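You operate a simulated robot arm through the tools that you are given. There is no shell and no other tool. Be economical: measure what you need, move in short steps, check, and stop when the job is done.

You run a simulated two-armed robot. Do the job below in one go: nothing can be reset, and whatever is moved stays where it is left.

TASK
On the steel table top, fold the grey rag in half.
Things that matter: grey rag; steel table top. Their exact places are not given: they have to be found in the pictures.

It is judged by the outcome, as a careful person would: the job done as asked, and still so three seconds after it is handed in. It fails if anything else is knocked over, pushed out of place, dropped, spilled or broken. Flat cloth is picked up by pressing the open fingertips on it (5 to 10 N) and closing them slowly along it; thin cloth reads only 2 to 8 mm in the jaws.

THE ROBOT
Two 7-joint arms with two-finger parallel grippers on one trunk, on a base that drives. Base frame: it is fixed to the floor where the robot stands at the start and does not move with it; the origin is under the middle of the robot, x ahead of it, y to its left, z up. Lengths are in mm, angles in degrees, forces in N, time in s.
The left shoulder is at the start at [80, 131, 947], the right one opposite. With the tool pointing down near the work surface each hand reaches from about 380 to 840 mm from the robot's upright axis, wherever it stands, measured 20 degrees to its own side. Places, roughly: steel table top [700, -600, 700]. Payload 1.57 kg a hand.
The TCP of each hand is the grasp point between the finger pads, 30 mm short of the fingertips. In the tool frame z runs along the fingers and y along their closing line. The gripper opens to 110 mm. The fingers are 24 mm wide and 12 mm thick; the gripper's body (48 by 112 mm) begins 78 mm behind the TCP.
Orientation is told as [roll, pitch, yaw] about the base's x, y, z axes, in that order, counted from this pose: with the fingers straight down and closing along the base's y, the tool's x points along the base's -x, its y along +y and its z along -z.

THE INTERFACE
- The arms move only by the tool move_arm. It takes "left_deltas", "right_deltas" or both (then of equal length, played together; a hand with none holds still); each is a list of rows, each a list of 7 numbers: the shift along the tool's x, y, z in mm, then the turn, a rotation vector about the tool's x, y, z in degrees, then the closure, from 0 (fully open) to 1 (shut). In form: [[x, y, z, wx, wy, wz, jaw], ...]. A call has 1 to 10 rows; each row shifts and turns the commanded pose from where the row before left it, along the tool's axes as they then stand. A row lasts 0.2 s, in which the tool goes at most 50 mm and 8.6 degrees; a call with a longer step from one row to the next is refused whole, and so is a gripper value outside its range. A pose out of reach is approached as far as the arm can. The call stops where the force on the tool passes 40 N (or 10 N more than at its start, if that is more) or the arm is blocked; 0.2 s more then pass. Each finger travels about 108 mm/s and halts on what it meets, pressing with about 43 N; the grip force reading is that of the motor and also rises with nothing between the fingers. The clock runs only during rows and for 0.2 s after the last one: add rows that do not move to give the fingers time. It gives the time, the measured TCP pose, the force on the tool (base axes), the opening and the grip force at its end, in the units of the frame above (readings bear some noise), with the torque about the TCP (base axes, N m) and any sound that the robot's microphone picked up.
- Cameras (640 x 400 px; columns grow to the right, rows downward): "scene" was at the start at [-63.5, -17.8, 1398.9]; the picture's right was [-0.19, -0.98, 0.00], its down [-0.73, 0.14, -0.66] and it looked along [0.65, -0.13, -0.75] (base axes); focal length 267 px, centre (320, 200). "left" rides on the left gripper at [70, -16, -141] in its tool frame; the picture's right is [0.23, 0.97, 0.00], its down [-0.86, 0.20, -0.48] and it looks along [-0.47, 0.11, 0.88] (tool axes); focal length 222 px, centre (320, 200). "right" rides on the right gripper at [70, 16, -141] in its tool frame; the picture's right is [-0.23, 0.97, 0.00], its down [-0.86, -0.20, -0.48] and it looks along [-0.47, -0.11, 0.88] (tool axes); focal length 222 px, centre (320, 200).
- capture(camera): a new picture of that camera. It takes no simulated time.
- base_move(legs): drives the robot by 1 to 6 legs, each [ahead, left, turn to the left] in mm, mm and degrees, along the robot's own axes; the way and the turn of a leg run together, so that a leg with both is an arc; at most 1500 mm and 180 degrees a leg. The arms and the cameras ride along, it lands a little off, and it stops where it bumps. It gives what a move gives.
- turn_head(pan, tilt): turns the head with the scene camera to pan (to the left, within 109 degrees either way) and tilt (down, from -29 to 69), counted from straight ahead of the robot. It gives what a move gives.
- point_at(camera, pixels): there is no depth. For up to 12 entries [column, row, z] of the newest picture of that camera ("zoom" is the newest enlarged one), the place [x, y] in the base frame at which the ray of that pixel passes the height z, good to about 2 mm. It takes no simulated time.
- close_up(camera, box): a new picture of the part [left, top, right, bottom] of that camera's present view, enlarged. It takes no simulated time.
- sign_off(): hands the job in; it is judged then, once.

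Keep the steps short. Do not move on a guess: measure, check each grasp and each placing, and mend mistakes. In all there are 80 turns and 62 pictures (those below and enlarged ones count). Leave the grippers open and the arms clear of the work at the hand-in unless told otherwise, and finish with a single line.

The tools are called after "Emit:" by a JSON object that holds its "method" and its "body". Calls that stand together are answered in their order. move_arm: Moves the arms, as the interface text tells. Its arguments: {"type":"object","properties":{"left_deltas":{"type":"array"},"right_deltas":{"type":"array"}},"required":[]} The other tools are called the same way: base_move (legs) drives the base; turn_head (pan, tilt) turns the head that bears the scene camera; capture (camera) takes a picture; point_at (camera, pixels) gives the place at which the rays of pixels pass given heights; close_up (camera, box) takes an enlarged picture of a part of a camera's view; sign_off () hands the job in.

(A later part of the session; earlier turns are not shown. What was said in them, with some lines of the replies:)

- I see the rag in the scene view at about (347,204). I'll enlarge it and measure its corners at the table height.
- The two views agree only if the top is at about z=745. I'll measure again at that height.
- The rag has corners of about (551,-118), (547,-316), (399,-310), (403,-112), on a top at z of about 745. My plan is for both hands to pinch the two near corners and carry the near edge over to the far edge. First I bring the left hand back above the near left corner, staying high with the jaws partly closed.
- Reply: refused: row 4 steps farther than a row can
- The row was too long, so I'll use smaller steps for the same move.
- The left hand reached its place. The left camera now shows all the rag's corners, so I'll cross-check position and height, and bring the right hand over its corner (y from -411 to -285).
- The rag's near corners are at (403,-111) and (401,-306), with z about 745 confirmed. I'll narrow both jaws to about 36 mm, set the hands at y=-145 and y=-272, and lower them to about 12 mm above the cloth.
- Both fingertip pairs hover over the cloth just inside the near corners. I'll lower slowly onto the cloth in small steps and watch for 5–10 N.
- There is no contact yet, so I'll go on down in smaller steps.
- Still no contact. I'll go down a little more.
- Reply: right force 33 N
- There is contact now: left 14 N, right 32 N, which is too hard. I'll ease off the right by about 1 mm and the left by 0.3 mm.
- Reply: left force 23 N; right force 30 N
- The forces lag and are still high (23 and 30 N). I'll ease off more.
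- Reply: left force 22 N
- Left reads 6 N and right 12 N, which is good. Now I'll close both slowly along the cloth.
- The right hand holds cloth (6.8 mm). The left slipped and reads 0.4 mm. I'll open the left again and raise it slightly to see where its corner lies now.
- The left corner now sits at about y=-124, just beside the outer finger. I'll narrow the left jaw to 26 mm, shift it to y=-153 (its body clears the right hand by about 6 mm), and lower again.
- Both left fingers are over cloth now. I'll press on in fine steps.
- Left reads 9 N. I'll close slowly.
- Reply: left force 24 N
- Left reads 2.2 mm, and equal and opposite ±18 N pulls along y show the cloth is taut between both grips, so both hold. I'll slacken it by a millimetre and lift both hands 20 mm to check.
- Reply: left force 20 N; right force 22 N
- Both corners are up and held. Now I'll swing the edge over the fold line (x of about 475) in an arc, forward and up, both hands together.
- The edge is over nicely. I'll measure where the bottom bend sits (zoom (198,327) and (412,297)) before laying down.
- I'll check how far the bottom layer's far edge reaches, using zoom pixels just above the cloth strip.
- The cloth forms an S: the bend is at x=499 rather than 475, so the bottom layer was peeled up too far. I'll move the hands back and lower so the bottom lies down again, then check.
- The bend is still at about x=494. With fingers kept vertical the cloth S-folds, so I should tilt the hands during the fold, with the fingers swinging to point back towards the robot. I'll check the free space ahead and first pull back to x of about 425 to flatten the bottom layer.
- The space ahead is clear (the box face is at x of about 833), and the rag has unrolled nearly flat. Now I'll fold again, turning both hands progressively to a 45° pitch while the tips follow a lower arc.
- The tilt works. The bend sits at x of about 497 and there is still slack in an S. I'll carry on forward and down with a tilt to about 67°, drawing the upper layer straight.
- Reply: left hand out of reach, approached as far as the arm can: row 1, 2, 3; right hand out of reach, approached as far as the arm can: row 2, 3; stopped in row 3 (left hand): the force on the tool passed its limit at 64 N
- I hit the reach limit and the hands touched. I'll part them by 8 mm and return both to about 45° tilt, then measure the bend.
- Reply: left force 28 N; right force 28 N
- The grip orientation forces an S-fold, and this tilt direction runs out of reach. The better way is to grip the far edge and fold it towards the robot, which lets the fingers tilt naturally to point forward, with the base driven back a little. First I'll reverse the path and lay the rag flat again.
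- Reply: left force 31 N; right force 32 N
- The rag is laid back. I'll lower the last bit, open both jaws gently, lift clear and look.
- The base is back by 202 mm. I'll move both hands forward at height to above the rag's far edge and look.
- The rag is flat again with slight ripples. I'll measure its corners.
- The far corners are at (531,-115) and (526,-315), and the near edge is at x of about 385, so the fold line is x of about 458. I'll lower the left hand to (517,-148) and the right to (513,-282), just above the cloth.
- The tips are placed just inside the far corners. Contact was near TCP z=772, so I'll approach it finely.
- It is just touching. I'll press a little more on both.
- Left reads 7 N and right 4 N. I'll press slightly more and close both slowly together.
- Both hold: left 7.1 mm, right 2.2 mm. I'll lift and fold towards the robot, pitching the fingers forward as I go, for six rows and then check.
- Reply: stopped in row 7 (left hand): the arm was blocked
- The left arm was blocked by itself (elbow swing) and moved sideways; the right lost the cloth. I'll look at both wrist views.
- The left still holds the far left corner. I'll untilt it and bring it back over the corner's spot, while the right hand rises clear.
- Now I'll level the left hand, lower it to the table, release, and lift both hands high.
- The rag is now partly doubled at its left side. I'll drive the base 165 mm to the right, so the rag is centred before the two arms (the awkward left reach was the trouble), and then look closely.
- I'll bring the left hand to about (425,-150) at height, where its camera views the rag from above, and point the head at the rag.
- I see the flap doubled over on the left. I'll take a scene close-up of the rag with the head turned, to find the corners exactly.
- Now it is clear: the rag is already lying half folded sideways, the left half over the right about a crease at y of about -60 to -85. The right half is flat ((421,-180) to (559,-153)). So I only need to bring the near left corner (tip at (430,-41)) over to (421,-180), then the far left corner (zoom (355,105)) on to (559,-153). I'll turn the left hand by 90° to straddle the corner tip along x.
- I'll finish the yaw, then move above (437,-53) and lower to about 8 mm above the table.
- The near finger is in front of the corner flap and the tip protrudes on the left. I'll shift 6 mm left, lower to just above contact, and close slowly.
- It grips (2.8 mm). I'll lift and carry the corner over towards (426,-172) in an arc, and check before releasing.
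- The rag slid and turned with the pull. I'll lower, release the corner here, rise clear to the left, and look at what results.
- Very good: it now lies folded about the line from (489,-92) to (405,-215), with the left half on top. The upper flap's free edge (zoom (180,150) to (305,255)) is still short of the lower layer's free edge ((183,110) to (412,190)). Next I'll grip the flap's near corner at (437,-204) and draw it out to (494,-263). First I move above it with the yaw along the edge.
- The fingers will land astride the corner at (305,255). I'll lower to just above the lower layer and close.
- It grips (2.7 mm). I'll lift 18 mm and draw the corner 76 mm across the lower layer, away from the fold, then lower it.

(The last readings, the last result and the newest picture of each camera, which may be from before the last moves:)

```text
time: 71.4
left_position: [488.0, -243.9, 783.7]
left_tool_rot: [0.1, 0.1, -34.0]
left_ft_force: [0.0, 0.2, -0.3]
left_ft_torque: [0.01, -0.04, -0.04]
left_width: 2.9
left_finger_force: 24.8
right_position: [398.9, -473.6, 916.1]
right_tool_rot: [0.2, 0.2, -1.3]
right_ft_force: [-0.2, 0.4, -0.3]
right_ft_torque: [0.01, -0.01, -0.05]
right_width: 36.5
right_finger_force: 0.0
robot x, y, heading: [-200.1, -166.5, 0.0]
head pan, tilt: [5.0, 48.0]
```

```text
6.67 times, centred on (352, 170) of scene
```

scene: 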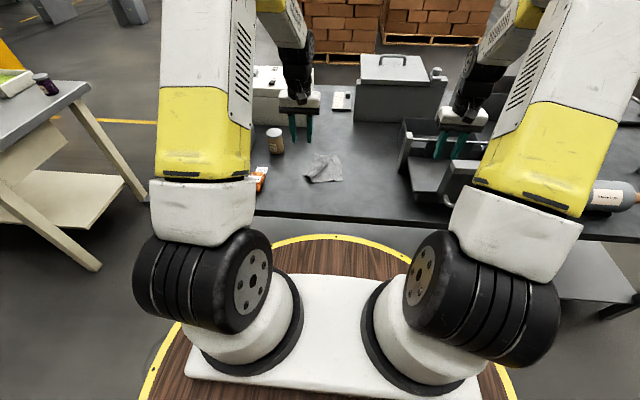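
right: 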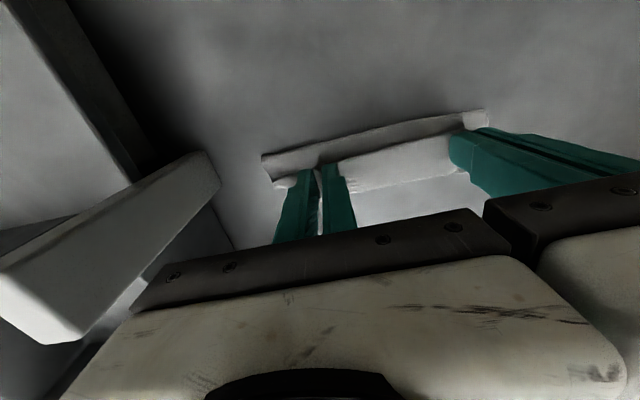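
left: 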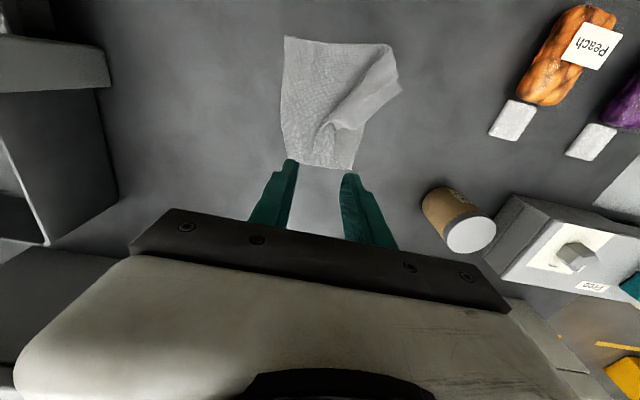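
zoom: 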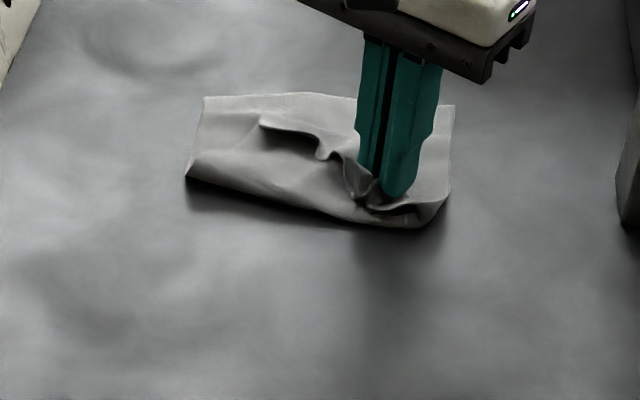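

The rag slid along again, so it needs an anchor. I'll set the corner down, move the left hand to pin the left end of the fold, and let the right hand draw the corner. First I release and raise the left, and move it aside.

Emit:
{"method": "move_arm", "body": {"left_deltas": [[0, 0, 5, 0, 0, 0, 1], [0, 0, 0, 0, 0, 0, 0.9], [0, 0, 0, 0, 0, 0, 0.8], [0, 0, -20, 0, 0, 0, 0.8], [0, 0, -40, 0, 0, 0, 0.9], [0, 0, -40, 0, 0, 0, 1], [14, 28, 0, 0, 0, 0, 1], [14, 28, 0, 0, 0, 0, 1], [14.6, 28.6, 0, 0, 0, 0, 1], [0, 0, 0, 0, 0, 8, 1]]}}

Emit:
{"method": "move_arm", "body": {"left_deltas": [[0, 0, 0, 0, 0, 8, 1], [0, 0, 0, 0, 0, 8, 1], [0, 0, 0, 0, 0, 8, 1], [0, 0, 0, 0, 0, 8, 1], [0, 0, 0, 0, 0, 8, 1], [0, 0, 0, 0, 0, 8, 1], [0, 0, 0, 0, 0, 0, 1]], "right_deltas": [[-13, 33, 0, 0, 0, 0, 0.67], [-13, 33, 0, 0, 0, 0, 0.67], [-13, 33, 0, 0, 0, 0, 0.67], [-13, 33, 0, 0, 0, 0, 0.67], [-13, 33, 0, 0, 0, 0, 0.67], [-13, 33, 0, 0, 0, 0, 0.67], [-10, 31, 0, 0, 0, 0, 0.67]]}}

Emit:
{"method": "capture", "body": {"camera": "scene"}}

```text
time: 73.6
left_position: [501.6, -147.4, 879.0]
left_tool_rot: [0.0, 0.1, -42.0]
left_ft_force: [-0.3, -0.2, 0.4]
left_ft_torque: [0.01, 0.02, -0.01]
left_width: 0.0
left_finger_force: 21.5
right_position: [399.5, -473.3, 915.3]
right_tool_rot: [0.0, 0.2, -1.2]
right_ft_force: [0.1, 0.5, -1.1]
right_ft_torque: [0.0, -0.02, 0.01]
right_width: 36.2
right_finger_force: 0.0
robot x, y, heading: [-200.7, -164.6, 0.2]
head pan, tilt: [5.0, 48.0]
```

```text
time: 75.2
left_position: [503.8, -148.0, 876.8]
left_tool_rot: [0.0, 0.3, -90.0]
left_ft_force: [5.1, 9.3, -2.5]
left_ft_torque: [-1.03, 0.61, 0.09]
left_width: 0.0
left_finger_force: 21.0
right_position: [491.6, -250.3, 915.2]
right_tool_rot: [-0.1, 0.3, -1.3]
right_ft_force: [-6.2, -9.6, 3.2]
right_ft_torque: [1.0, -0.45, 0.36]
right_width: 36.6
right_finger_force: 0.1
robot x, y, heading: [-199.1, -167.4, 0.5]
head pan, tilt: [5.0, 48.0]
```

```text
7 pictures are left
```

scene: 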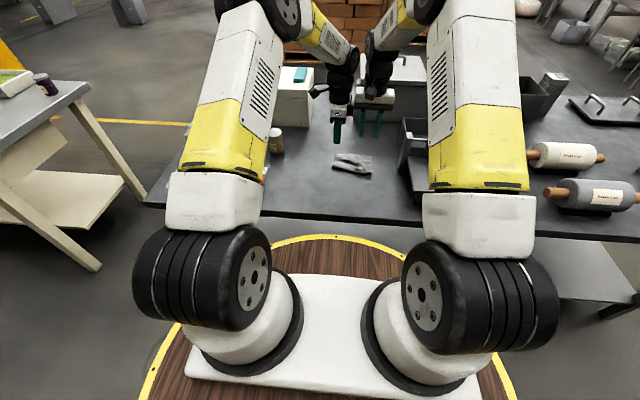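

The hands touch lightly aloft. I'll back the right off by 20 mm and look closely at the rag.

Emit:
{"method": "move_arm", "body": {"right_deltas": [[0, -10, 0, 0, 0, 0, 0.67], [0, -12, 0, 0, 0, 0, 0.67], [0, 0, 0, 0, 0, 0, 0.67]]}}

Emit:
{"method": "close_up", "body": {"camera": "scene", "box": [312, 140, 392, 190]}}

Emit:
{"method": "point_at", "body": {"camera": "zoom", "pixels": [[100, 100, 744], [200, 100, 744], [300, 100, 744], [400, 100, 744], [500, 100, 744], [100, 200, 744], [200, 200, 744], [300, 200, 744], [400, 200, 744], [500, 200, 744], [300, 300, 744], [400, 300, 744]]}}

```text
time: 76.0
left_position: [501.6, -149.7, 877.7]
left_tool_rot: [0.0, 0.1, -90.1]
left_ft_force: [0.2, 0.1, -0.4]
left_ft_torque: [0.03, 0.0, 0.01]
left_width: 0.1
left_finger_force: 21.9
right_position: [490.9, -267.7, 915.2]
right_tool_rot: [0.1, 0.1, -1.2]
right_ft_force: [-0.1, 0.3, 0.3]
right_ft_torque: [0.01, 0.01, -0.01]
right_width: 36.4
right_finger_force: 0.1
robot x, y, heading: [-201.8, -156.4, -0.0]
head pan, tilt: [5.0, 48.0]
```

```text
8.00 times, centred on (352, 165) of scene
```

zoom: 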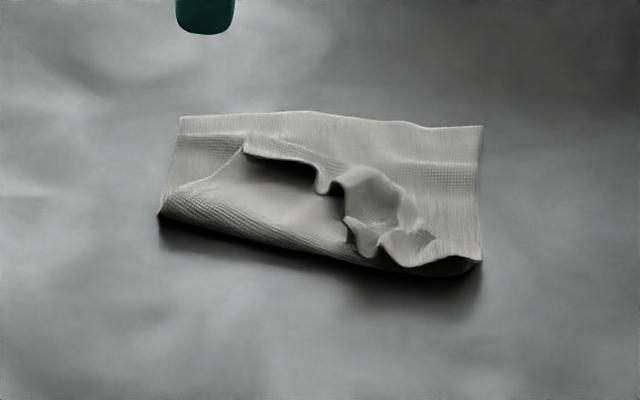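

```text
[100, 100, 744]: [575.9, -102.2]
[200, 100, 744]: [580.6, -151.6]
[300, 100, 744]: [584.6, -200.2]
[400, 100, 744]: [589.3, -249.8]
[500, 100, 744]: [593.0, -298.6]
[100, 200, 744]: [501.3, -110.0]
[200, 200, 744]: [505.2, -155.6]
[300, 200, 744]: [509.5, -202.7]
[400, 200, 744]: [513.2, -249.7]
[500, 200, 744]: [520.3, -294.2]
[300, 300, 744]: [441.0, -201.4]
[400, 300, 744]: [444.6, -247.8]
```

I can read the state now: the lower layer has corners of about (567,-143), (572,-289), (493,-138), (475,-282). The upper flap's corners are P, about (540,-178), and Q, about (482,-263), bunched. The plan is for the left hand to grip P and hold it out near the left rear corner, and then for the right hand to grip Q and carry it to the right rear corner with the left as anchor. First the right moves aside and the left yaws back to 0.

Emit:
{"method": "move_arm", "body": {"left_deltas": [[0, 0, 0, 0, 0, -8.5, 0.8], [0, 0, 0, 0, 0, -8.5, 0.67], [0, 0, 0, 0, 0, -8.5, 0.67], [0, 0, 0, 0, 0, -8.5, 0.67], [0, 0, 0, 0, 0, -8.5, 0.67], [0, 0, 0, 0, 0, -8.5, 0.67], [0, 0, 0, 0, 0, -8.5, 0.67], [0, 0, 0, 0, 0, -8.5, 0.67], [0, 0, 0, 0, 0, -8.5, 0.67], [0, 0, 0, 0, 0, -8.5, 0.67]], "right_deltas": [[0, -30, 0, 0, 0, 0, 0.67], [0, -30, 0, 0, 0, 0, 0.67], [0, -20, 0, 0, 0, 0, 0.67], [0, 0, 0, 0, 0, 0, 0.67], [0, 0, 0, 0, 0, 0, 0.67], [0, 0, 0, 0, 0, 0, 0.67], [0, 0, 0, 0, 0, 0, 0.67], [0, 0, 0, 0, 0, 0, 0.67], [0, 0, 0, 0, 0, 0, 0.67], [0, 0, 0, 0, 0, 0, 0.67]]}}

Emit:
{"method": "move_arm", "body": {"left_deltas": [[0, 0, 0, 0, 0, -5, 0.67], [-14, -15, 20, 0, 0, 0, 0.67], [-14, -15, 20, 0, 0, 0, 0.67], [0, 0, 20, 0, 0, 0, 0.67], [0, 0, 10, 0, 0, 0, 0.67], [0, 0, 0, 0, 0, 0, 0.67]]}}

Emit:
{"method": "close_up", "body": {"camera": "scene", "box": [312, 140, 392, 190]}}

```text
time: 78.2
left_position: [499.9, -149.4, 878.6]
left_tool_rot: [0.2, 0.0, -4.8]
left_ft_force: [0.5, -0.9, 0.7]
left_ft_torque: [-0.03, 0.0, 0.0]
left_width: 36.4
left_finger_force: 0.0
right_position: [489.6, -348.5, 915.1]
right_tool_rot: [0.1, 0.2, -1.1]
right_ft_force: [-1.8, 10.3, -3.4]
right_ft_torque: [0.3, 0.06, 0.08]
right_width: 26.9
right_finger_force: 0.1
robot x, y, heading: [-204.6, -162.1, 0.2]
head pan, tilt: [5.0, 48.0]
```

```text
time: 79.6
left_position: [529.5, -178.7, 807.5]
left_tool_rot: [0.0, 0.0, 0.0]
left_ft_force: [0.2, 0.3, 1.2]
left_ft_torque: [0.01, 0.01, 0.0]
left_width: 36.2
left_finger_force: 0.0
right_position: [490.6, -347.7, 913.3]
right_tool_rot: [0.0, 0.2, -1.2]
right_ft_force: [-2.3, 10.7, -1.4]
right_ft_torque: [0.25, 0.07, 0.04]
right_width: 26.4
right_finger_force: 0.0
robot x, y, heading: [-202.5, -162.0, -0.1]
head pan, tilt: [5.0, 48.0]
```

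```text
8.00 times, centred on (352, 165) of scene
```

zoom: 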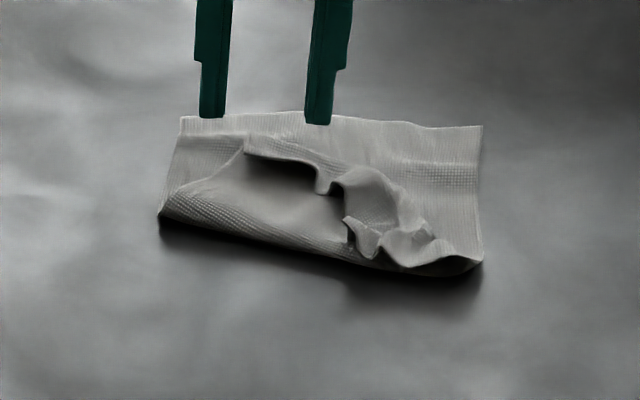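

The right hand's outer finger is pressing on the post of the tray on its right (10 N), so I'll move it 15 mm back left at once. The left jaw is astride P; I'll shift it 6 mm left, lower it, and close.

Emit:
{"method": "move_arm", "body": {"left_deltas": [[0, 3, 10, 0, 0, 0, 0.67], [0, 3, 10, 0, 0, 0, 0.67], [0, 0, 8, 0, 0, 0, 0.67], [0, 0, 1, 0, 0, 0, 0.67], [0, 0, 0, 0, 0, 0, 0.74], [0, 0, 0, 0, 0, 0, 0.81], [0, 0, 0, 0, 0, 0, 0.88], [0, 0, 0, 0, 0, 0, 0.95], [0, 0, 0, 0, 0, 0, 1], [0, 0, 0, 0, 0, 0, 1]], "right_deltas": [[0, 8, 0, 0, 0, 0, 0.67], [0, 10, 0, 0, 0, 0, 0.67], [0, 0, 0, 0, 0, 0, 0.67], [0, 0, 0, 0, 0, 0, 0.67], [0, 0, 0, 0, 0, 0, 0.67], [0, 0, 0, 0, 0, 0, 0.67], [0, 0, 0, 0, 0, 0, 0.67], [0, 0, 0, 0, 0, 0, 0.67], [0, 0, 0, 0, 0, 0, 0.67], [0, 0, 0, 0, 0, 0, 0.67]]}}

```text
time: 81.8
left_position: [527.9, -173.5, 779.8]
left_tool_rot: [0.2, 0.1, 0.0]
left_ft_force: [0.7, 0.6, 0.3]
left_ft_torque: [0.02, -0.02, 0.03]
left_width: 0.8
left_finger_force: 22.9
right_position: [490.5, -330.5, 914.6]
right_tool_rot: [-0.1, 0.2, -1.2]
right_ft_force: [-0.5, -0.4, -0.2]
right_ft_torque: [0.0, 0.0, 0.04]
right_width: 36.2
right_finger_force: 0.0
robot x, y, heading: [-200.1, -163.3, 0.1]
head pan, tilt: [5.0, 48.0]
```

A width of 0.8 mm is doubtful. I'll open again, go 4 mm lower, and close once more.

Emit:
{"method": "move_arm", "body": {"left_deltas": [[0, 0, 0, 0, 0, 0, 0.85], [3, 0, -3, 0, 0, 0, 0.67], [3, 0, 0, 0, 0, 0, 0.67], [0, 0, 4, 0, 0, 0, 0.67], [0, 0, 2, 0, 0, 0, 0.67], [0, 0, 1, 0, 0, 0, 0.76], [0, 0, 0, 0, 0, 0, 0.84], [0, 0, 0, 0, 0, 0, 0.92], [0, 0, 0, 0, 0, 0, 1], [0, 0, 0, 0, 0, 0, 1]]}}

```text
time: 84.0
left_position: [521.8, -173.2, 775.0]
left_tool_rot: [0.1, -0.1, 0.0]
left_ft_force: [0.1, -0.2, -0.4]
left_ft_torque: [0.0, -0.02, 0.01]
left_width: 1.5
left_finger_force: 23.2
right_position: [490.7, -329.5, 913.5]
right_tool_rot: [0.1, 0.3, -1.2]
right_ft_force: [-0.8, 0.3, -1.2]
right_ft_torque: [0.0, 0.02, -0.02]
right_width: 36.4
right_finger_force: 0.0
robot x, y, heading: [-201.4, -164.8, 0.0]
head pan, tilt: [5.0, 48.0]
```

A width of 1.5 mm is a light hold (the left hand carried at 1.5 before). I'll lift 15 mm, move it to (545,-150), and look.

Emit:
{"method": "move_arm", "body": {"left_deltas": [[0, 0, -8, 0, 0, 0, 1], [-5, 5, -10, 0, 0, 0, 1], [-6, 6, 0, 0, 0, 0, 1], [-6, 6, 0, 0, 0, 0, 1], [-6, 6, 4, 0, 0, 0, 1], [0, 0, 0, 0, 0, 0, 1]]}}

Emit:
{"method": "close_up", "body": {"camera": "scene", "box": [312, 140, 392, 190]}}

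```text
time: 85.4
left_position: [546.1, -149.5, 790.4]
left_tool_rot: [0.3, 0.0, 0.0]
left_ft_force: [-0.5, 0.5, 0.2]
left_ft_torque: [0.0, 0.02, 0.0]
left_width: 1.5
left_finger_force: 22.9
right_position: [491.1, -330.2, 914.9]
right_tool_rot: [0.1, 0.2, -1.2]
right_ft_force: [-0.2, 0.1, 0.3]
right_ft_torque: [0.0, 0.03, 0.01]
right_width: 36.4
right_finger_force: 0.0
robot x, y, heading: [-198.1, -163.7, -0.0]
head pan, tilt: [5.0, 48.0]
```

```text
8.00 times, centred on (352, 165) of scene
```

zoom: 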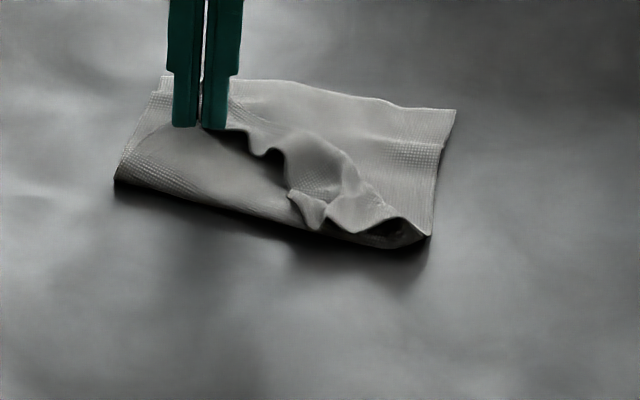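

P is held, but the rag slides along a bit. I'll carry P a little further to the lower layer's rear left corner (about (590,-132)), lay it down and release. Then I'll use one hand for Q, lifting it high so the curled part unrolls.

Emit:
{"method": "move_arm", "body": {"left_deltas": [[-10, 5, -6, 0, 0, 0, 1], [-12, 5, 0, 0, 0, 0, 1], [-10, 4, 6, 0, 0, 0, 1], [0, 0, 7, 0, 0, 0, 1], [0, 0, 5, 0, 0, 0, 1], [0, 0, 0, 0, 0, 0, 0.9], [0, 0, 0, 0, 0, 0, 0.8], [0, 0, -30, 0, 0, 0, 0.75], [0, 0, -45, 0, 0, 0, 0.7], [10, 40, -20, 0, 0, 0, 0.67]]}}

Emit:
{"method": "close_up", "body": {"camera": "scene", "box": [312, 130, 392, 180]}}

Emit:
{"method": "point_at", "body": {"camera": "zoom", "pixels": [[100, 150, 744], [200, 150, 744], [300, 150, 744], [400, 150, 744], [100, 250, 744], [200, 250, 744], [300, 250, 744], [400, 250, 744], [300, 250, 757], [400, 250, 757], [300, 300, 757], [400, 300, 757]]}}

```text
time: 87.6
left_position: [567.3, -96.6, 871.4]
left_tool_rot: [0.2, 0.0, 0.0]
left_ft_force: [0.5, -0.4, 0.1]
left_ft_torque: [0.04, 0.01, 0.0]
left_width: 36.8
left_finger_force: 0.0
right_position: [491.9, -331.4, 914.4]
right_tool_rot: [0.1, 0.3, -1.2]
right_ft_force: [0.4, -0.7, -0.7]
right_ft_torque: [0.03, -0.02, 0.02]
right_width: 36.1
right_finger_force: 0.0
robot x, y, heading: [-202.6, -167.9, 0.3]
head pan, tilt: [5.0, 48.0]
```

```text
8.00 times, centred on (352, 155) of scene
```

zoom: 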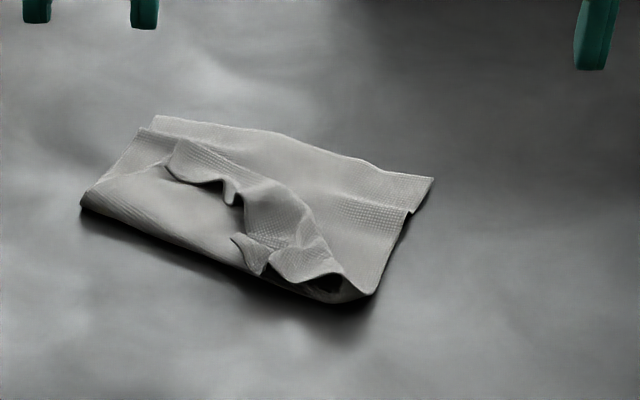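

```text
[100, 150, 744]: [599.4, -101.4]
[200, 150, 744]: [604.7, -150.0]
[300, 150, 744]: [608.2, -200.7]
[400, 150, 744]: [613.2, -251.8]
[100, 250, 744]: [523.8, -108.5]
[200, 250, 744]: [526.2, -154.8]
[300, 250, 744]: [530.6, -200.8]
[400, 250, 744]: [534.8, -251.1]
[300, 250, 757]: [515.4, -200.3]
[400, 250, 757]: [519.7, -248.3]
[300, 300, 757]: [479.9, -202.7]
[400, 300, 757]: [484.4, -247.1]
```

P now lies close to the rear left corner. What remains is the curled near right part, with spikes at about (252,258) → (506,-179). The left hand rises and moves off; the right hand comes over the spikes.

Emit:
{"method": "move_arm", "body": {"left_deltas": [[0, 0, -40, 0, 0, 0, 0.67], [10, 20, -20, 0, 0, 0, 0.67], [20, 30, 0, 0, 0, 0, 0.67], [20, 30, 0, 0, 0, 0, 0.67], [20, 20, 0, 0, 0, 0, 0.67], [0, 0, 0, 0, 0, 0, 0.67], [0, 0, 0, 0, 0, 0, 0.67], [0, 0, 0, 0, 0, 0, 0.67], [0, 0, 0, 0, 0, 0, 0.67], [0, 0, 0, 0, 0, 0, 0.67]], "right_deltas": [[0, 0, 0, 0, 0, 0, 0.67], [0, 25, 0, 0, 0, 0, 0.67], [-2, 32, 0, 0, 0, 0, 0.67], [-4, 32, 0, 0, 0, 0, 0.67], [-4, 32, 0, 0, 0, 0, 0.67], [-4, 31, 20, 0, 0, 0, 0.67], [0, 0, 30, 0, 0, 0, 0.67], [0, 0, 30, 0, 0, 0, 0.67], [0, 0, 25, 0, 0, 0, 0.67], [0, 0, 18, 0, 0, 0, 0.67]]}}

```text
time: 89.8
left_position: [496.4, 2.6, 933.8]
left_tool_rot: [0.2, 0.0, -0.1]
left_ft_force: [0.3, 0.2, 0.3]
left_ft_torque: [-0.02, -0.04, -0.03]
left_width: 36.6
left_finger_force: 0.0
right_position: [508.6, -178.8, 792.1]
right_tool_rot: [0.1, 0.2, -1.2]
right_ft_force: [-0.5, 0.6, 1.3]
right_ft_torque: [0.0, 0.0, 0.02]
right_width: 36.1
right_finger_force: 0.1
robot x, y, heading: [-201.6, -165.4, 0.4]
head pan, tilt: [5.0, 48.0]
```

Now I'll lower 11 mm and close on the spikes.

Emit:
{"method": "move_arm", "body": {"right_deltas": [[0, 0, 5, 0, 0, 0, 0.67], [0, 0, 5, 0, 0, 0, 0.67], [0, 0, 1, 0, 0, 0, 0.67], [0, 0, 0, 0, 0, 0, 0.74], [0, 0, 0, 0, 0, 0, 0.81], [0, 0, 0, 0, 0, 0, 0.88], [0, 0, 0, 0, 0, 0, 0.95], [0, 0, 0, 0, 0, 0, 1], [0, 0, 0, 0, 0, 0, 1]]}}

```text
time: 91.8
left_position: [497.2, 0.7, 933.3]
left_tool_rot: [0.2, -0.1, 0.0]
left_ft_force: [-0.2, -0.1, 0.0]
left_ft_torque: [-0.02, -0.01, 0.0]
left_width: 36.3
left_finger_force: 0.1
right_position: [507.5, -177.3, 781.9]
right_tool_rot: [0.2, 0.2, -1.1]
right_ft_force: [0.2, 1.0, 0.1]
right_ft_torque: [-0.04, 0.0, 0.01]
right_width: 1.9
right_finger_force: 23.6
robot x, y, heading: [-196.0, -165.9, 0.3]
head pan, tilt: [5.0, 48.0]
```

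It grips (1.9 mm). I'll lift it 80 mm so the curl unrolls, then carry it to the lower layer's rear right corner at about (593,-268), lowering on the way.

Emit:
{"method": "move_arm", "body": {"right_deltas": [[0, 0, -20, 0, 0, 0, 1], [-4, -5, -20, 0, 0, 0, 1], [-4, -7, -20, 0, 0, 0, 1], [-4, -7, -20, 0, 0, 0, 1], [-15, -14, 0, 0, 0, 0, 1], [-15, -14, 5, 0, 0, 0, 1], [-14, -12, 18, 0, 0, 0, 1], [-14, -12, 20, 0, 0, 0, 1], [-12, -10, 20, 0, 0, 0, 1], [0, 0, 0, 0, 0, 0, 1]]}}

Emit:
{"method": "close_up", "body": {"camera": "scene", "box": [312, 125, 400, 180]}}

Emit:
{"method": "point_at", "body": {"camera": "zoom", "pixels": [[100, 100, 744], [200, 100, 744], [300, 100, 744], [400, 100, 744], [500, 100, 744], [100, 200, 744], [200, 200, 744], [300, 200, 744], [400, 200, 744], [500, 200, 744], [300, 300, 744], [400, 300, 744]]}}

```text
time: 94.0
left_position: [497.9, 2.4, 933.5]
left_tool_rot: [0.2, 0.0, 0.0]
left_ft_force: [0.1, -0.5, -1.1]
left_ft_torque: [-0.03, -0.04, 0.02]
left_width: 36.4
left_finger_force: 0.0
right_position: [585.4, -259.6, 796.7]
right_tool_rot: [0.2, 0.2, -1.1]
right_ft_force: [-0.8, 0.0, -0.3]
right_ft_torque: [0.02, 0.01, 0.03]
right_width: 1.8
right_finger_force: 23.7
robot x, y, heading: [-200.4, -164.4, 0.3]
head pan, tilt: [5.0, 48.0]
```

```text
7.27 times, centred on (356, 152) of scene
```

zoom: 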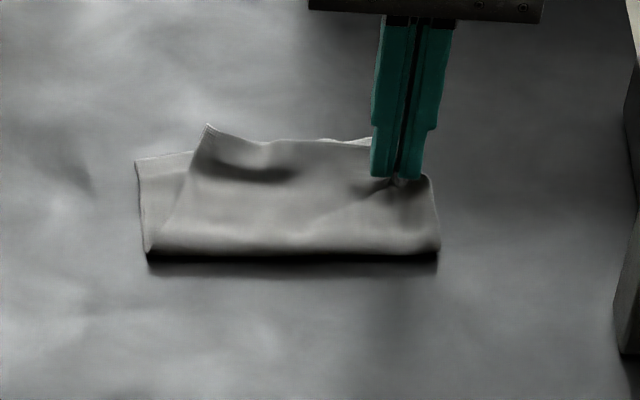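

```text
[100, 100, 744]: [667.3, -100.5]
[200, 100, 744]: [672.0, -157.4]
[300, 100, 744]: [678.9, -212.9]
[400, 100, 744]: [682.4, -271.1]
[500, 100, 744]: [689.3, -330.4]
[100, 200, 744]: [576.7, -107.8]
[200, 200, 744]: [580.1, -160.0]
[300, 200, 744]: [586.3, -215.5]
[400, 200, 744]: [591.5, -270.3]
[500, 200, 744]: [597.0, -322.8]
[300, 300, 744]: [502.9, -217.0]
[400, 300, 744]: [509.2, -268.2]
```

Excellent: it is now a clean half fold with a straight crease at x of about 535–550. The right end of the flap is still about 45 mm short of the lower edge, and the left corner is a bit skewed. I'll keep the hold and draw this corner another 45 mm forward and 18 mm right, low over the lower layer.

Emit:
{"method": "move_arm", "body": {"right_deltas": [[0, 0, -8, 0, 0, 0, 1], [-9, -4, -5, 0, 0, 0, 1], [-10, -4, 0, 0, 0, 0, 1], [-10, -4, 0, 0, 0, 0, 1], [-9, -4, 5, 0, 0, 0, 1], [-7, -2, 10, 0, 0, 0, 1], [0, 0, 10, 0, 0, 0, 1], [0, 0, 0, 0, 0, 0, 1]]}}

Emit:
{"method": "close_up", "body": {"camera": "scene", "box": [312, 125, 400, 180]}}

Emit:
{"method": "point_at", "body": {"camera": "zoom", "pixels": [[100, 100, 750], [200, 100, 750], [300, 100, 750], [100, 150, 750], [200, 150, 750], [300, 150, 750], [100, 200, 744], [200, 200, 744]]}}

```text
time: 95.8
left_position: [498.2, 1.4, 932.7]
left_tool_rot: [0.3, 0.1, -0.1]
left_ft_force: [0.4, -0.1, 0.5]
left_ft_torque: [0.01, -0.01, 0.01]
left_width: 36.4
left_finger_force: 0.0
right_position: [616.8, -279.2, 786.4]
right_tool_rot: [0.1, 0.1, -1.1]
right_ft_force: [1.0, -0.9, 0.4]
right_ft_torque: [-0.02, -0.01, 0.01]
right_width: 1.9
right_finger_force: 23.3
right hand out of reach, approached as far as the arm can: row 5, 6
robot x, y, heading: [-198.6, -165.6, 0.3]
head pan, tilt: [5.0, 48.0]
```

```text
7.27 times, centred on (356, 152) of scene
```

zoom: 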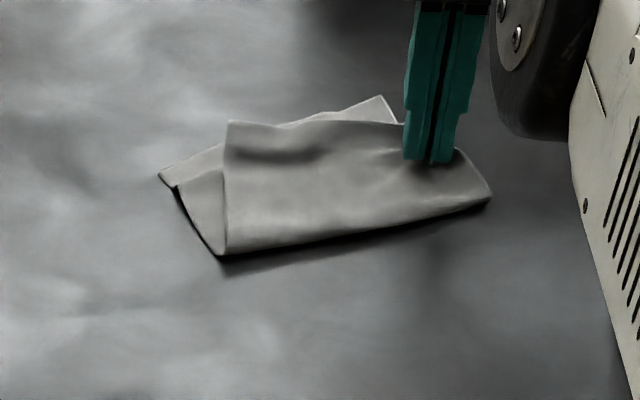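

```text
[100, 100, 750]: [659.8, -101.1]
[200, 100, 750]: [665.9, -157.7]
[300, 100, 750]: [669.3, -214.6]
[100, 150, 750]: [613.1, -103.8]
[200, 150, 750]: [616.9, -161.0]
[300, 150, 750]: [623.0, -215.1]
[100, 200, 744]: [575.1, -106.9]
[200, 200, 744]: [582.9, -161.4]
```

The flap is skewed against the lower layer now: its right corner should go about (+45,+28) to lie on the lower corner near (668,-262), and I have only one picture left. The high lift worked well before, so I'll lift this corner 60 mm and use the base itself to carry it by (45,28), since the arm is at its reach limit. Then I lower it.

Emit:
{"method": "move_arm", "body": {"right_deltas": [[0, 0, -20, 0, 0, 0, 1], [0, 0, -20, 0, 0, 0, 1], [0, 0, -20, 0, 0, 0, 1], [0, 0, 0, 0, 0, 0, 1]]}}

Emit:
{"method": "base_move", "body": {"legs": [[45, 28, 0]]}}

```text
time: 96.8
left_position: [497.8, 0.9, 933.6]
left_tool_rot: [0.2, 0.0, -0.1]
left_ft_force: [0.2, 0.3, -0.4]
left_ft_torque: [0.0, 0.01, 0.0]
left_width: 36.5
left_finger_force: 0.1
right_position: [619.1, -281.5, 847.8]
right_tool_rot: [0.1, 0.3, -1.2]
right_ft_force: [0.3, -0.5, 0.4]
right_ft_torque: [0.02, -0.03, 0.01]
right_width: 1.8
right_finger_force: 23.6
robot x, y, heading: [-199.4, -168.1, 0.2]
head pan, tilt: [5.0, 48.0]
```

```text
time: 97.8
left_position: [542.0, 31.5, 934.1]
left_tool_rot: [0.2, 0.0, -0.1]
left_ft_force: [-0.3, 0.3, -0.3]
left_ft_torque: [-0.03, 0.01, -0.02]
left_width: 36.2
left_finger_force: 0.0
right_position: [662.8, -251.8, 847.3]
right_tool_rot: [0.2, 0.3, -1.2]
right_ft_force: [-0.2, 0.1, -0.1]
right_ft_torque: [-0.02, 0.02, 0.03]
right_width: 1.9
right_finger_force: 23.0
robot x, y, heading: [-156.7, -137.0, 0.3]
head pan, tilt: [5.0, 48.0]
```

The carry was exact and it still grips (1.9 mm). I'll lower it now.

Emit:
{"method": "move_arm", "body": {"right_deltas": [[0, 0, 15, 0, 0, 0, 1], [0, 0, 15, 0, 0, 0, 1], [0, 0, 15, 0, 0, 0, 1], [0, 0, 12, 0, 0, 0, 1], [0, 0, 8, 0, 0, 0, 1], [0, 0, 0, 0, 0, 0, 1]]}}

```text
time: 99.2
left_position: [541.8, 29.8, 932.8]
left_tool_rot: [0.3, 0.0, -0.1]
left_ft_force: [-1.6, -0.8, 0.3]
left_ft_torque: [0.05, -0.04, 0.01]
left_width: 36.4
left_finger_force: 0.0
right_position: [662.7, -250.2, 781.3]
right_tool_rot: [0.1, 0.2, -1.2]
right_ft_force: [0.9, -0.2, -0.5]
right_ft_torque: [0.03, 0.0, -0.02]
right_width: 1.8
right_finger_force: 23.5
robot x, y, heading: [-155.1, -136.9, 0.2]
head pan, tilt: [5.0, 48.0]
```

I'll lower the last 3 mm, release gently, raise straight up, move off backwards, and take the last picture.

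Emit:
{"method": "move_arm", "body": {"right_deltas": [[0, 0, 3, 0, 0, 0, 1], [0, 0, 0, 0, 0, 0, 0.92], [0, 0, 0, 0, 0, 0, 0.84], [0, 0, -10, 0, 0, 0, 0.8], [0, 0, -40, 0, 0, 0, 0.75], [0, 0, -45, 0, 0, 0, 0.7], [0, 0, -40, 0, 0, 0, 0.67], [30, -20, 0, 0, 0, 0, 0.67], [30, -20, 0, 0, 0, 0, 0.67], [30, -20, 0, 0, 0, 0, 0.67]]}}

Emit:
{"method": "close_up", "body": {"camera": "scene", "box": [300, 115, 412, 185]}}

Emit:
{"method": "point_at", "body": {"camera": "zoom", "pixels": [[100, 150, 744], [200, 150, 744], [300, 150, 744], [400, 150, 744], [500, 150, 744], [100, 250, 744], [200, 250, 744], [300, 250, 744], [400, 250, 744], [500, 250, 744], [300, 350, 744], [400, 350, 744]]}}

```text
time: 101.3
left_position: [542.2, 30.3, 933.5]
left_tool_rot: [0.2, 0.2, 0.1]
left_ft_force: [-0.5, -0.5, -0.3]
left_ft_torque: [-0.01, -0.02, 0.04]
left_width: 36.1
left_finger_force: 0.1
right_position: [571.8, -310.2, 912.4]
right_tool_rot: [0.0, 0.2, -1.2]
right_ft_force: [0.7, -0.3, -0.3]
right_ft_torque: [-0.04, 0.03, 0.02]
right_width: 36.1
right_finger_force: 0.2
robot x, y, heading: [-156.4, -139.2, 0.1]
head pan, tilt: [5.0, 48.0]
```

```text
5.71 times, centred on (356, 150) of scene
```

zoom: 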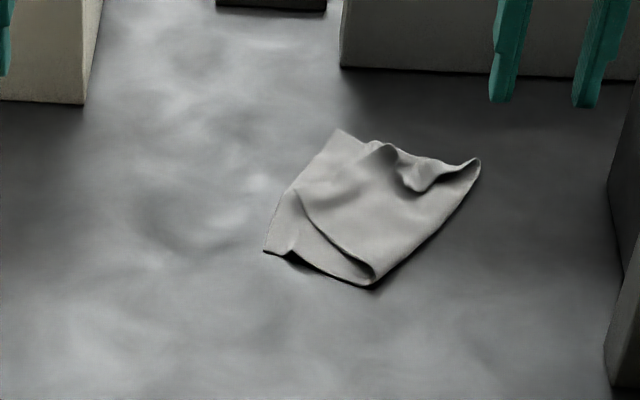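

```text
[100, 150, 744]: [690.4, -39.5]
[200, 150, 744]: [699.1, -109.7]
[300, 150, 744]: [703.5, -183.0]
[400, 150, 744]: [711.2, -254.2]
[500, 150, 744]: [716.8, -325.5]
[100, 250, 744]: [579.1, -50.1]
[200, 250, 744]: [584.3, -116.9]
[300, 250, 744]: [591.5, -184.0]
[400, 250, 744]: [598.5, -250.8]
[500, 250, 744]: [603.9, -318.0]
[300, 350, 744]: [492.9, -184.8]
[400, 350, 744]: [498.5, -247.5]
```

My last picture shows the fold from (558,-229) to (702,-310). The lower layer's corners are C (589,-160) and D (728,-212), and the flap's left corner P lies at about (655,-183), some 70 mm along the edge from C. Q is near D. I'll fix P by measured positions: drive forward 60 mm for reach, retire the right hand, and bring the left above P.

Emit:
{"method": "base_move", "body": {"legs": [[60, 0, 0]]}}

Emit:
{"method": "move_arm", "body": {"left_deltas": [[0, 0, 0, 0, 0, 8.5, 0.76], [0, 0, 0, 0, 0, 8.5, 0.76], [0, 0, 0, 0, 0, 8.5, 0.76], [0, 0, 0, 0, 0, 8.5, 0.76], [0, 0, 0, 0, 0, 8.5, 0.76], [0, 0, 0, 0, 0, 8.5, 0.76], [0, 0, 0, 0, 0, 8.5, 0.76], [0, 0, 0, 0, 0, 8.5, 0.76], [0, 0, 0, 0, 0, 8.5, 0.76], [0, 0, 0, 0, 0, 8.5, 0.76]], "right_deltas": [[30, 0, 0, 0, 0, 0, 0.67], [30, 0, 0, 0, 0, 0, 0.67], [30, 0, 0, 0, 0, 0, 0.67], [30, 0, 0, 0, 0, 0, 0.67], [30, 0, 0, 0, 0, 0, 0.67], [30, 0, 0, 0, 0, 0, 0.67], [0, 0, 0, 0, 0, 0, 0.67], [0, 0, 0, 0, 0, 0, 0.67], [0, 0, 0, 0, 0, 0, 0.67], [0, 0, 0, 0, 0, 0, 0.67]]}}

```text
time: 102.3
left_position: [601.2, 30.9, 934.1]
left_tool_rot: [0.2, 0.0, 0.1]
left_ft_force: [-0.3, -0.5, -1.0]
left_ft_torque: [0.01, -0.03, -0.01]
left_width: 36.2
left_finger_force: 0.0
right_position: [632.4, -309.3, 913.2]
right_tool_rot: [0.1, 0.3, -1.2]
right_ft_force: [-0.4, -0.4, -0.5]
right_ft_torque: [0.06, -0.03, -0.04]
right_width: 36.5
right_finger_force: 0.1
robot x, y, heading: [-97.2, -135.0, 0.4]
head pan, tilt: [5.0, 48.0]
```

```text
time: 104.5
left_position: [600.5, 30.6, 932.3]
left_tool_rot: [-0.1, 0.1, -85.0]
left_ft_force: [0.4, -0.3, -0.1]
left_ft_torque: [0.0, -0.03, 0.01]
left_width: 26.3
left_finger_force: 0.0
right_position: [451.9, -308.5, 912.1]
right_tool_rot: [0.1, 0.1, -1.2]
right_ft_force: [0.8, -0.1, 0.3]
right_ft_torque: [0.01, -0.02, 0.0]
right_width: 36.2
right_finger_force: 0.1
robot x, y, heading: [-97.2, -135.2, 0.4]
head pan, tilt: [5.0, 48.0]
```

I'll finish the yaw and move over P's grip point (646,-199), then descend.

Emit:
{"method": "move_arm", "body": {"left_deltas": [[0, 0, 0, 0, 0, 5, 0.76], [-36, 7, 0, 0, 0, 0, 0.76], [-39, 7.7, 0, 0, 0, 0, 0.76], [-39, 7.7, 0, 0, 0, 0, 0.76], [-39, 7.7, 0, 0, 0, 0, 0.76], [-39, 7.7, 0, 0, 0, 0, 0.76], [-38, 7.7, 0, 0, 0, 0, 0.76], [0, 0, 30, 0, 0, 0, 0.76], [0, 0, 30, 0, 0, 0, 0.76], [0, 0, 0, 0, 0, 0, 0.76]]}}

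Emit:
{"method": "move_arm", "body": {"left_deltas": [[0, 0, 25, 0, 0, 0, 0.76], [0, 0, 25, 0, 0, 0, 0.76], [0, 0, 20, 0, 0, 0, 0.76], [0, 0, 15, 0, 0, 0, 0.76], [0, 0, 5, 0, 0, 0, 0.76], [0, 0, 3, 0, 0, 0, 0.76], [0, 0, 1.5, 0, 0, 0, 0.76], [0, 0, 0, 0, 0, 0, 0.76]]}}

```text
time: 106.7
left_position: [648.6, -200.8, 872.0]
left_tool_rot: [-0.1, 0.1, -89.9]
left_ft_force: [0.9, 0.3, -0.1]
left_ft_torque: [-0.02, -0.02, 0.03]
left_width: 26.1
left_finger_force: 0.1
right_position: [451.9, -308.2, 912.8]
right_tool_rot: [0.2, 0.3, -1.1]
right_ft_force: [0.3, -0.5, -0.5]
right_ft_torque: [-0.05, 0.06, 0.02]
right_width: 36.2
right_finger_force: 0.1
robot x, y, heading: [-96.7, -137.2, 0.2]
head pan, tilt: [5.0, 48.0]
```

```text
time: 108.5
left_position: [646.8, -198.5, 777.9]
left_tool_rot: [0.0, 0.2, -89.9]
left_ft_force: [0.4, 0.7, 0.0]
left_ft_torque: [0.0, 0.02, -0.02]
left_width: 26.0
left_finger_force: 0.0
right_position: [452.6, -306.4, 911.9]
right_tool_rot: [0.0, 0.2, -1.2]
right_ft_force: [-0.3, -0.5, -0.2]
right_ft_torque: [-0.01, 0.01, 0.0]
right_width: 36.5
right_finger_force: 0.1
robot x, y, heading: [-98.7, -137.6, 0.4]
head pan, tilt: [5.0, 48.0]
```

Still no contact. I'll go down by fine steps.

Emit:
{"method": "move_arm", "body": {"left_deltas": [[0, 0, 1, 0, 0, 0, 0.76], [0, 0, 1, 0, 0, 0, 0.76], [0, 0, 1, 0, 0, 0, 0.76], [0, 0, 0.5, 0, 0, 0, 0.76], [0, 0, 0, 0, 0, 0, 0.76], [0, 0, 0, 0, 0, 0, 0.76]]}}

```text
time: 109.9
left_position: [647.5, -197.7, 775.1]
left_tool_rot: [-0.1, 0.3, -89.9]
left_ft_force: [0.0, -0.7, 0.1]
left_ft_torque: [0.02, -0.04, -0.04]
left_width: 26.6
left_finger_force: 0.0
right_position: [451.7, -306.8, 913.9]
right_tool_rot: [0.2, 0.3, -1.2]
right_ft_force: [-0.2, -0.5, -0.2]
right_ft_torque: [-0.01, -0.01, -0.01]
right_width: 36.2
right_finger_force: 0.0
robot x, y, heading: [-95.9, -137.0, 0.1]
head pan, tilt: [5.0, 48.0]
```

Emit:
{"method": "move_arm", "body": {"left_deltas": [[0, 0, 0.8, 0, 0, 0, 0.76], [0, 0, 0.7, 0, 0, 0, 0.76], [0, 0, 0, 0, 0, 0, 0.76], [0, 0, 0, 0, 0, 0, 0.76]]}}

```text
time: 110.9
left_position: [647.6, -199.0, 772.8]
left_tool_rot: [-0.1, 0.2, -90.0]
left_ft_force: [0.0, 0.0, -0.1]
left_ft_torque: [-0.01, 0.0, 0.01]
left_width: 26.2
left_finger_force: 0.1
right_position: [451.5, -306.5, 913.8]
right_tool_rot: [0.0, 0.2, -1.2]
right_ft_force: [0.1, 0.2, 0.5]
right_ft_torque: [0.0, -0.01, 0.0]
right_width: 36.2
right_finger_force: 0.2
robot x, y, heading: [-99.1, -136.3, 0.0]
head pan, tilt: [5.0, 48.0]
```

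Emit:
{"method": "move_arm", "body": {"left_deltas": [[0, 0, 0.6, 0, 0, 0, 0.76], [0, 0, 0.4, 0, 0, 0, 0.76], [0, 0, 0, 0, 0, 0, 0.76], [0, 0, 0, 0, 0, 0, 0.76]]}}

```text
time: 111.9
left_position: [648.2, -198.1, 773.5]
left_tool_rot: [0.1, 0.2, -89.9]
left_ft_force: [1.4, 0.6, 3.6]
left_ft_torque: [0.0, -0.02, 0.01]
left_width: 26.7
left_finger_force: 0.0
right_position: [451.3, -306.9, 913.3]
right_tool_rot: [0.1, 0.2, -1.1]
right_ft_force: [0.6, 0.2, 0.1]
right_ft_torque: [-0.01, 0.02, -0.01]
right_width: 36.2
right_finger_force: 0.1
robot x, y, heading: [-100.8, -137.3, 0.1]
head pan, tilt: [5.0, 48.0]
```

The touch is 3.6 N. I'll add a hair more and close slowly.

Emit:
{"method": "move_arm", "body": {"left_deltas": [[0, 0, 0.2, 0, 0, 0, 0.76], [0, 0, 0, 0, 0, 0, 0.79], [0, 0, 0, 0, 0, 0, 0.82], [0, 0, 0, 0, 0, 0, 0.85], [0, 0, 0, 0, 0, 0, 0.88], [0, 0, 0, 0, 0, 0, 0.91], [0, 0, 0, 0, 0, 0, 0.94], [0, 0, 0, 0, 0, 0, 0.97], [0, 0, 0, 0, 0, 0, 1], [0, 0, 0, 0, 0, 0, 1]]}}

```text
time: 114.1
left_position: [647.3, -198.0, 772.5]
left_tool_rot: [0.0, 0.2, -89.9]
left_ft_force: [-0.1, -0.5, 4.2]
left_ft_torque: [0.0, 0.03, 0.0]
left_width: 1.6
left_finger_force: 22.9
right_position: [450.4, -307.2, 913.1]
right_tool_rot: [0.0, 0.2, -1.2]
right_ft_force: [-0.2, -0.1, -0.3]
right_ft_torque: [-0.01, 0.03, -0.01]
right_width: 36.3
right_finger_force: 0.1
robot x, y, heading: [-98.3, -136.8, 0.4]
head pan, tilt: [5.0, 48.0]
```

It holds (1.6 mm). I'll lift 50 mm, carry by (-64,+24) to the lower corner C, lower and release, then rise clear.

Emit:
{"method": "move_arm", "body": {"left_deltas": [[0, 0, -18, 0, 0, 0, 1], [0, 0, -18, 0, 0, 0, 1], [4, -10, -14, 0, 0, 0, 1], [5, -15, 0, 0, 0, 0, 1], [5, -15, 0, 0, 0, 0, 1], [5, -14, 12, 0, 0, 0, 1], [5, -10, 15, 0, 0, 0, 1], [0, 0, 14, 0, 0, 0, 1], [0, 0, 5, 0, 0, 0, 1], [0, 0, 0, 0, 0, 0, 1]]}}

Emit:
{"method": "move_arm", "body": {"left_deltas": [[0, 0, 0, 0, 0, 0, 0.92], [0, 0, 0, 0, 0, 0, 0.84], [0, 0, -8, 0, 0, 0, 0.8], [0, 0, -35, 0, 0, 0, 0.75], [0, 0, -45, 0, 0, 0, 0.67], [0, 0, -45, 0, 0, 0, 0.5], [35, -10, 0, 0, 0, 0, 0.2], [40, -10, 0, 0, 0, 0, 0], [40, -10, 0, 0, 0, 0, 0], [40, -10, 0, 0, 0, 0, 0]]}}

```text
time: 116.3
left_position: [583.9, -174.7, 776.0]
left_tool_rot: [-0.1, 0.1, -89.9]
left_ft_force: [-0.2, -0.1, 4.2]
left_ft_torque: [-0.02, -0.01, -0.01]
left_width: 1.6
left_finger_force: 23.1
right_position: [451.7, -307.7, 913.5]
right_tool_rot: [0.1, 0.3, -1.2]
right_ft_force: [-0.9, 0.6, 0.4]
right_ft_torque: [-0.02, 0.01, -0.04]
right_width: 36.4
right_finger_force: 0.0
robot x, y, heading: [-94.5, -135.0, 0.2]
head pan, tilt: [5.0, 48.0]
```

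```text
time: 118.5
left_position: [543.4, -19.0, 909.5]
left_tool_rot: [0.0, 0.3, -90.0]
left_ft_force: [-0.1, -0.5, 0.0]
left_ft_torque: [0.05, 0.05, 0.01]
left_width: 110.1
left_finger_force: 0.1
right_position: [450.8, -308.2, 912.5]
right_tool_rot: [0.1, 0.2, -1.2]
right_ft_force: [0.4, -0.2, -0.1]
right_ft_torque: [0.01, 0.04, -0.01]
right_width: 36.2
right_finger_force: 0.0
robot x, y, heading: [-97.0, -134.0, 0.1]
head pan, tilt: [5.0, 48.0]
```

The corner is laid and both hands are clear. I'll try for one more picture in case any remain, and open the right gripper.

Emit:
{"method": "move_arm", "body": {"right_deltas": [[0, 0, 0, 0, 0, 0, 0.4], [0, 0, 0, 0, 0, 0, 0.1], [0, 0, 0, 0, 0, 0, 0], [0, 0, 0, 0, 0, 0, 0]]}}

Emit:
{"method": "close_up", "body": {"camera": "scene", "box": [290, 115, 402, 185]}}

```text
time: 119.5
left_position: [544.9, -17.7, 907.9]
left_tool_rot: [-0.1, 0.2, -89.9]
left_ft_force: [0.3, 0.1, -0.2]
left_ft_torque: [0.02, -0.01, -0.02]
left_width: 110.0
left_finger_force: 0.2
right_position: [452.1, -308.5, 913.0]
right_tool_rot: [0.1, 0.2, -1.2]
right_ft_force: [0.3, 0.1, 0.2]
right_ft_torque: [-0.02, -0.02, 0.02]
right_width: 109.9
right_finger_force: 0.0
robot x, y, heading: [-100.2, -132.8, 0.2]
head pan, tilt: [5.0, 48.0]
```

```text
refused: no pictures are left
```

No pictures are left, and moving the cloth further unseen would be a guess. The hands are open and clear, so I'm handing in.

Emit:
{"method": "sign_off", "body": {}}

```text
The job is handed in.
```

The rag is folded over on the steel table top, but I could not confirm a neat half fold: the last corner was placed with no pictures left, the previous picture showed the fold crooked and bunched, and the right finger earlier pressed the tray post at about 10 N without my checking afterwards whether it moved.
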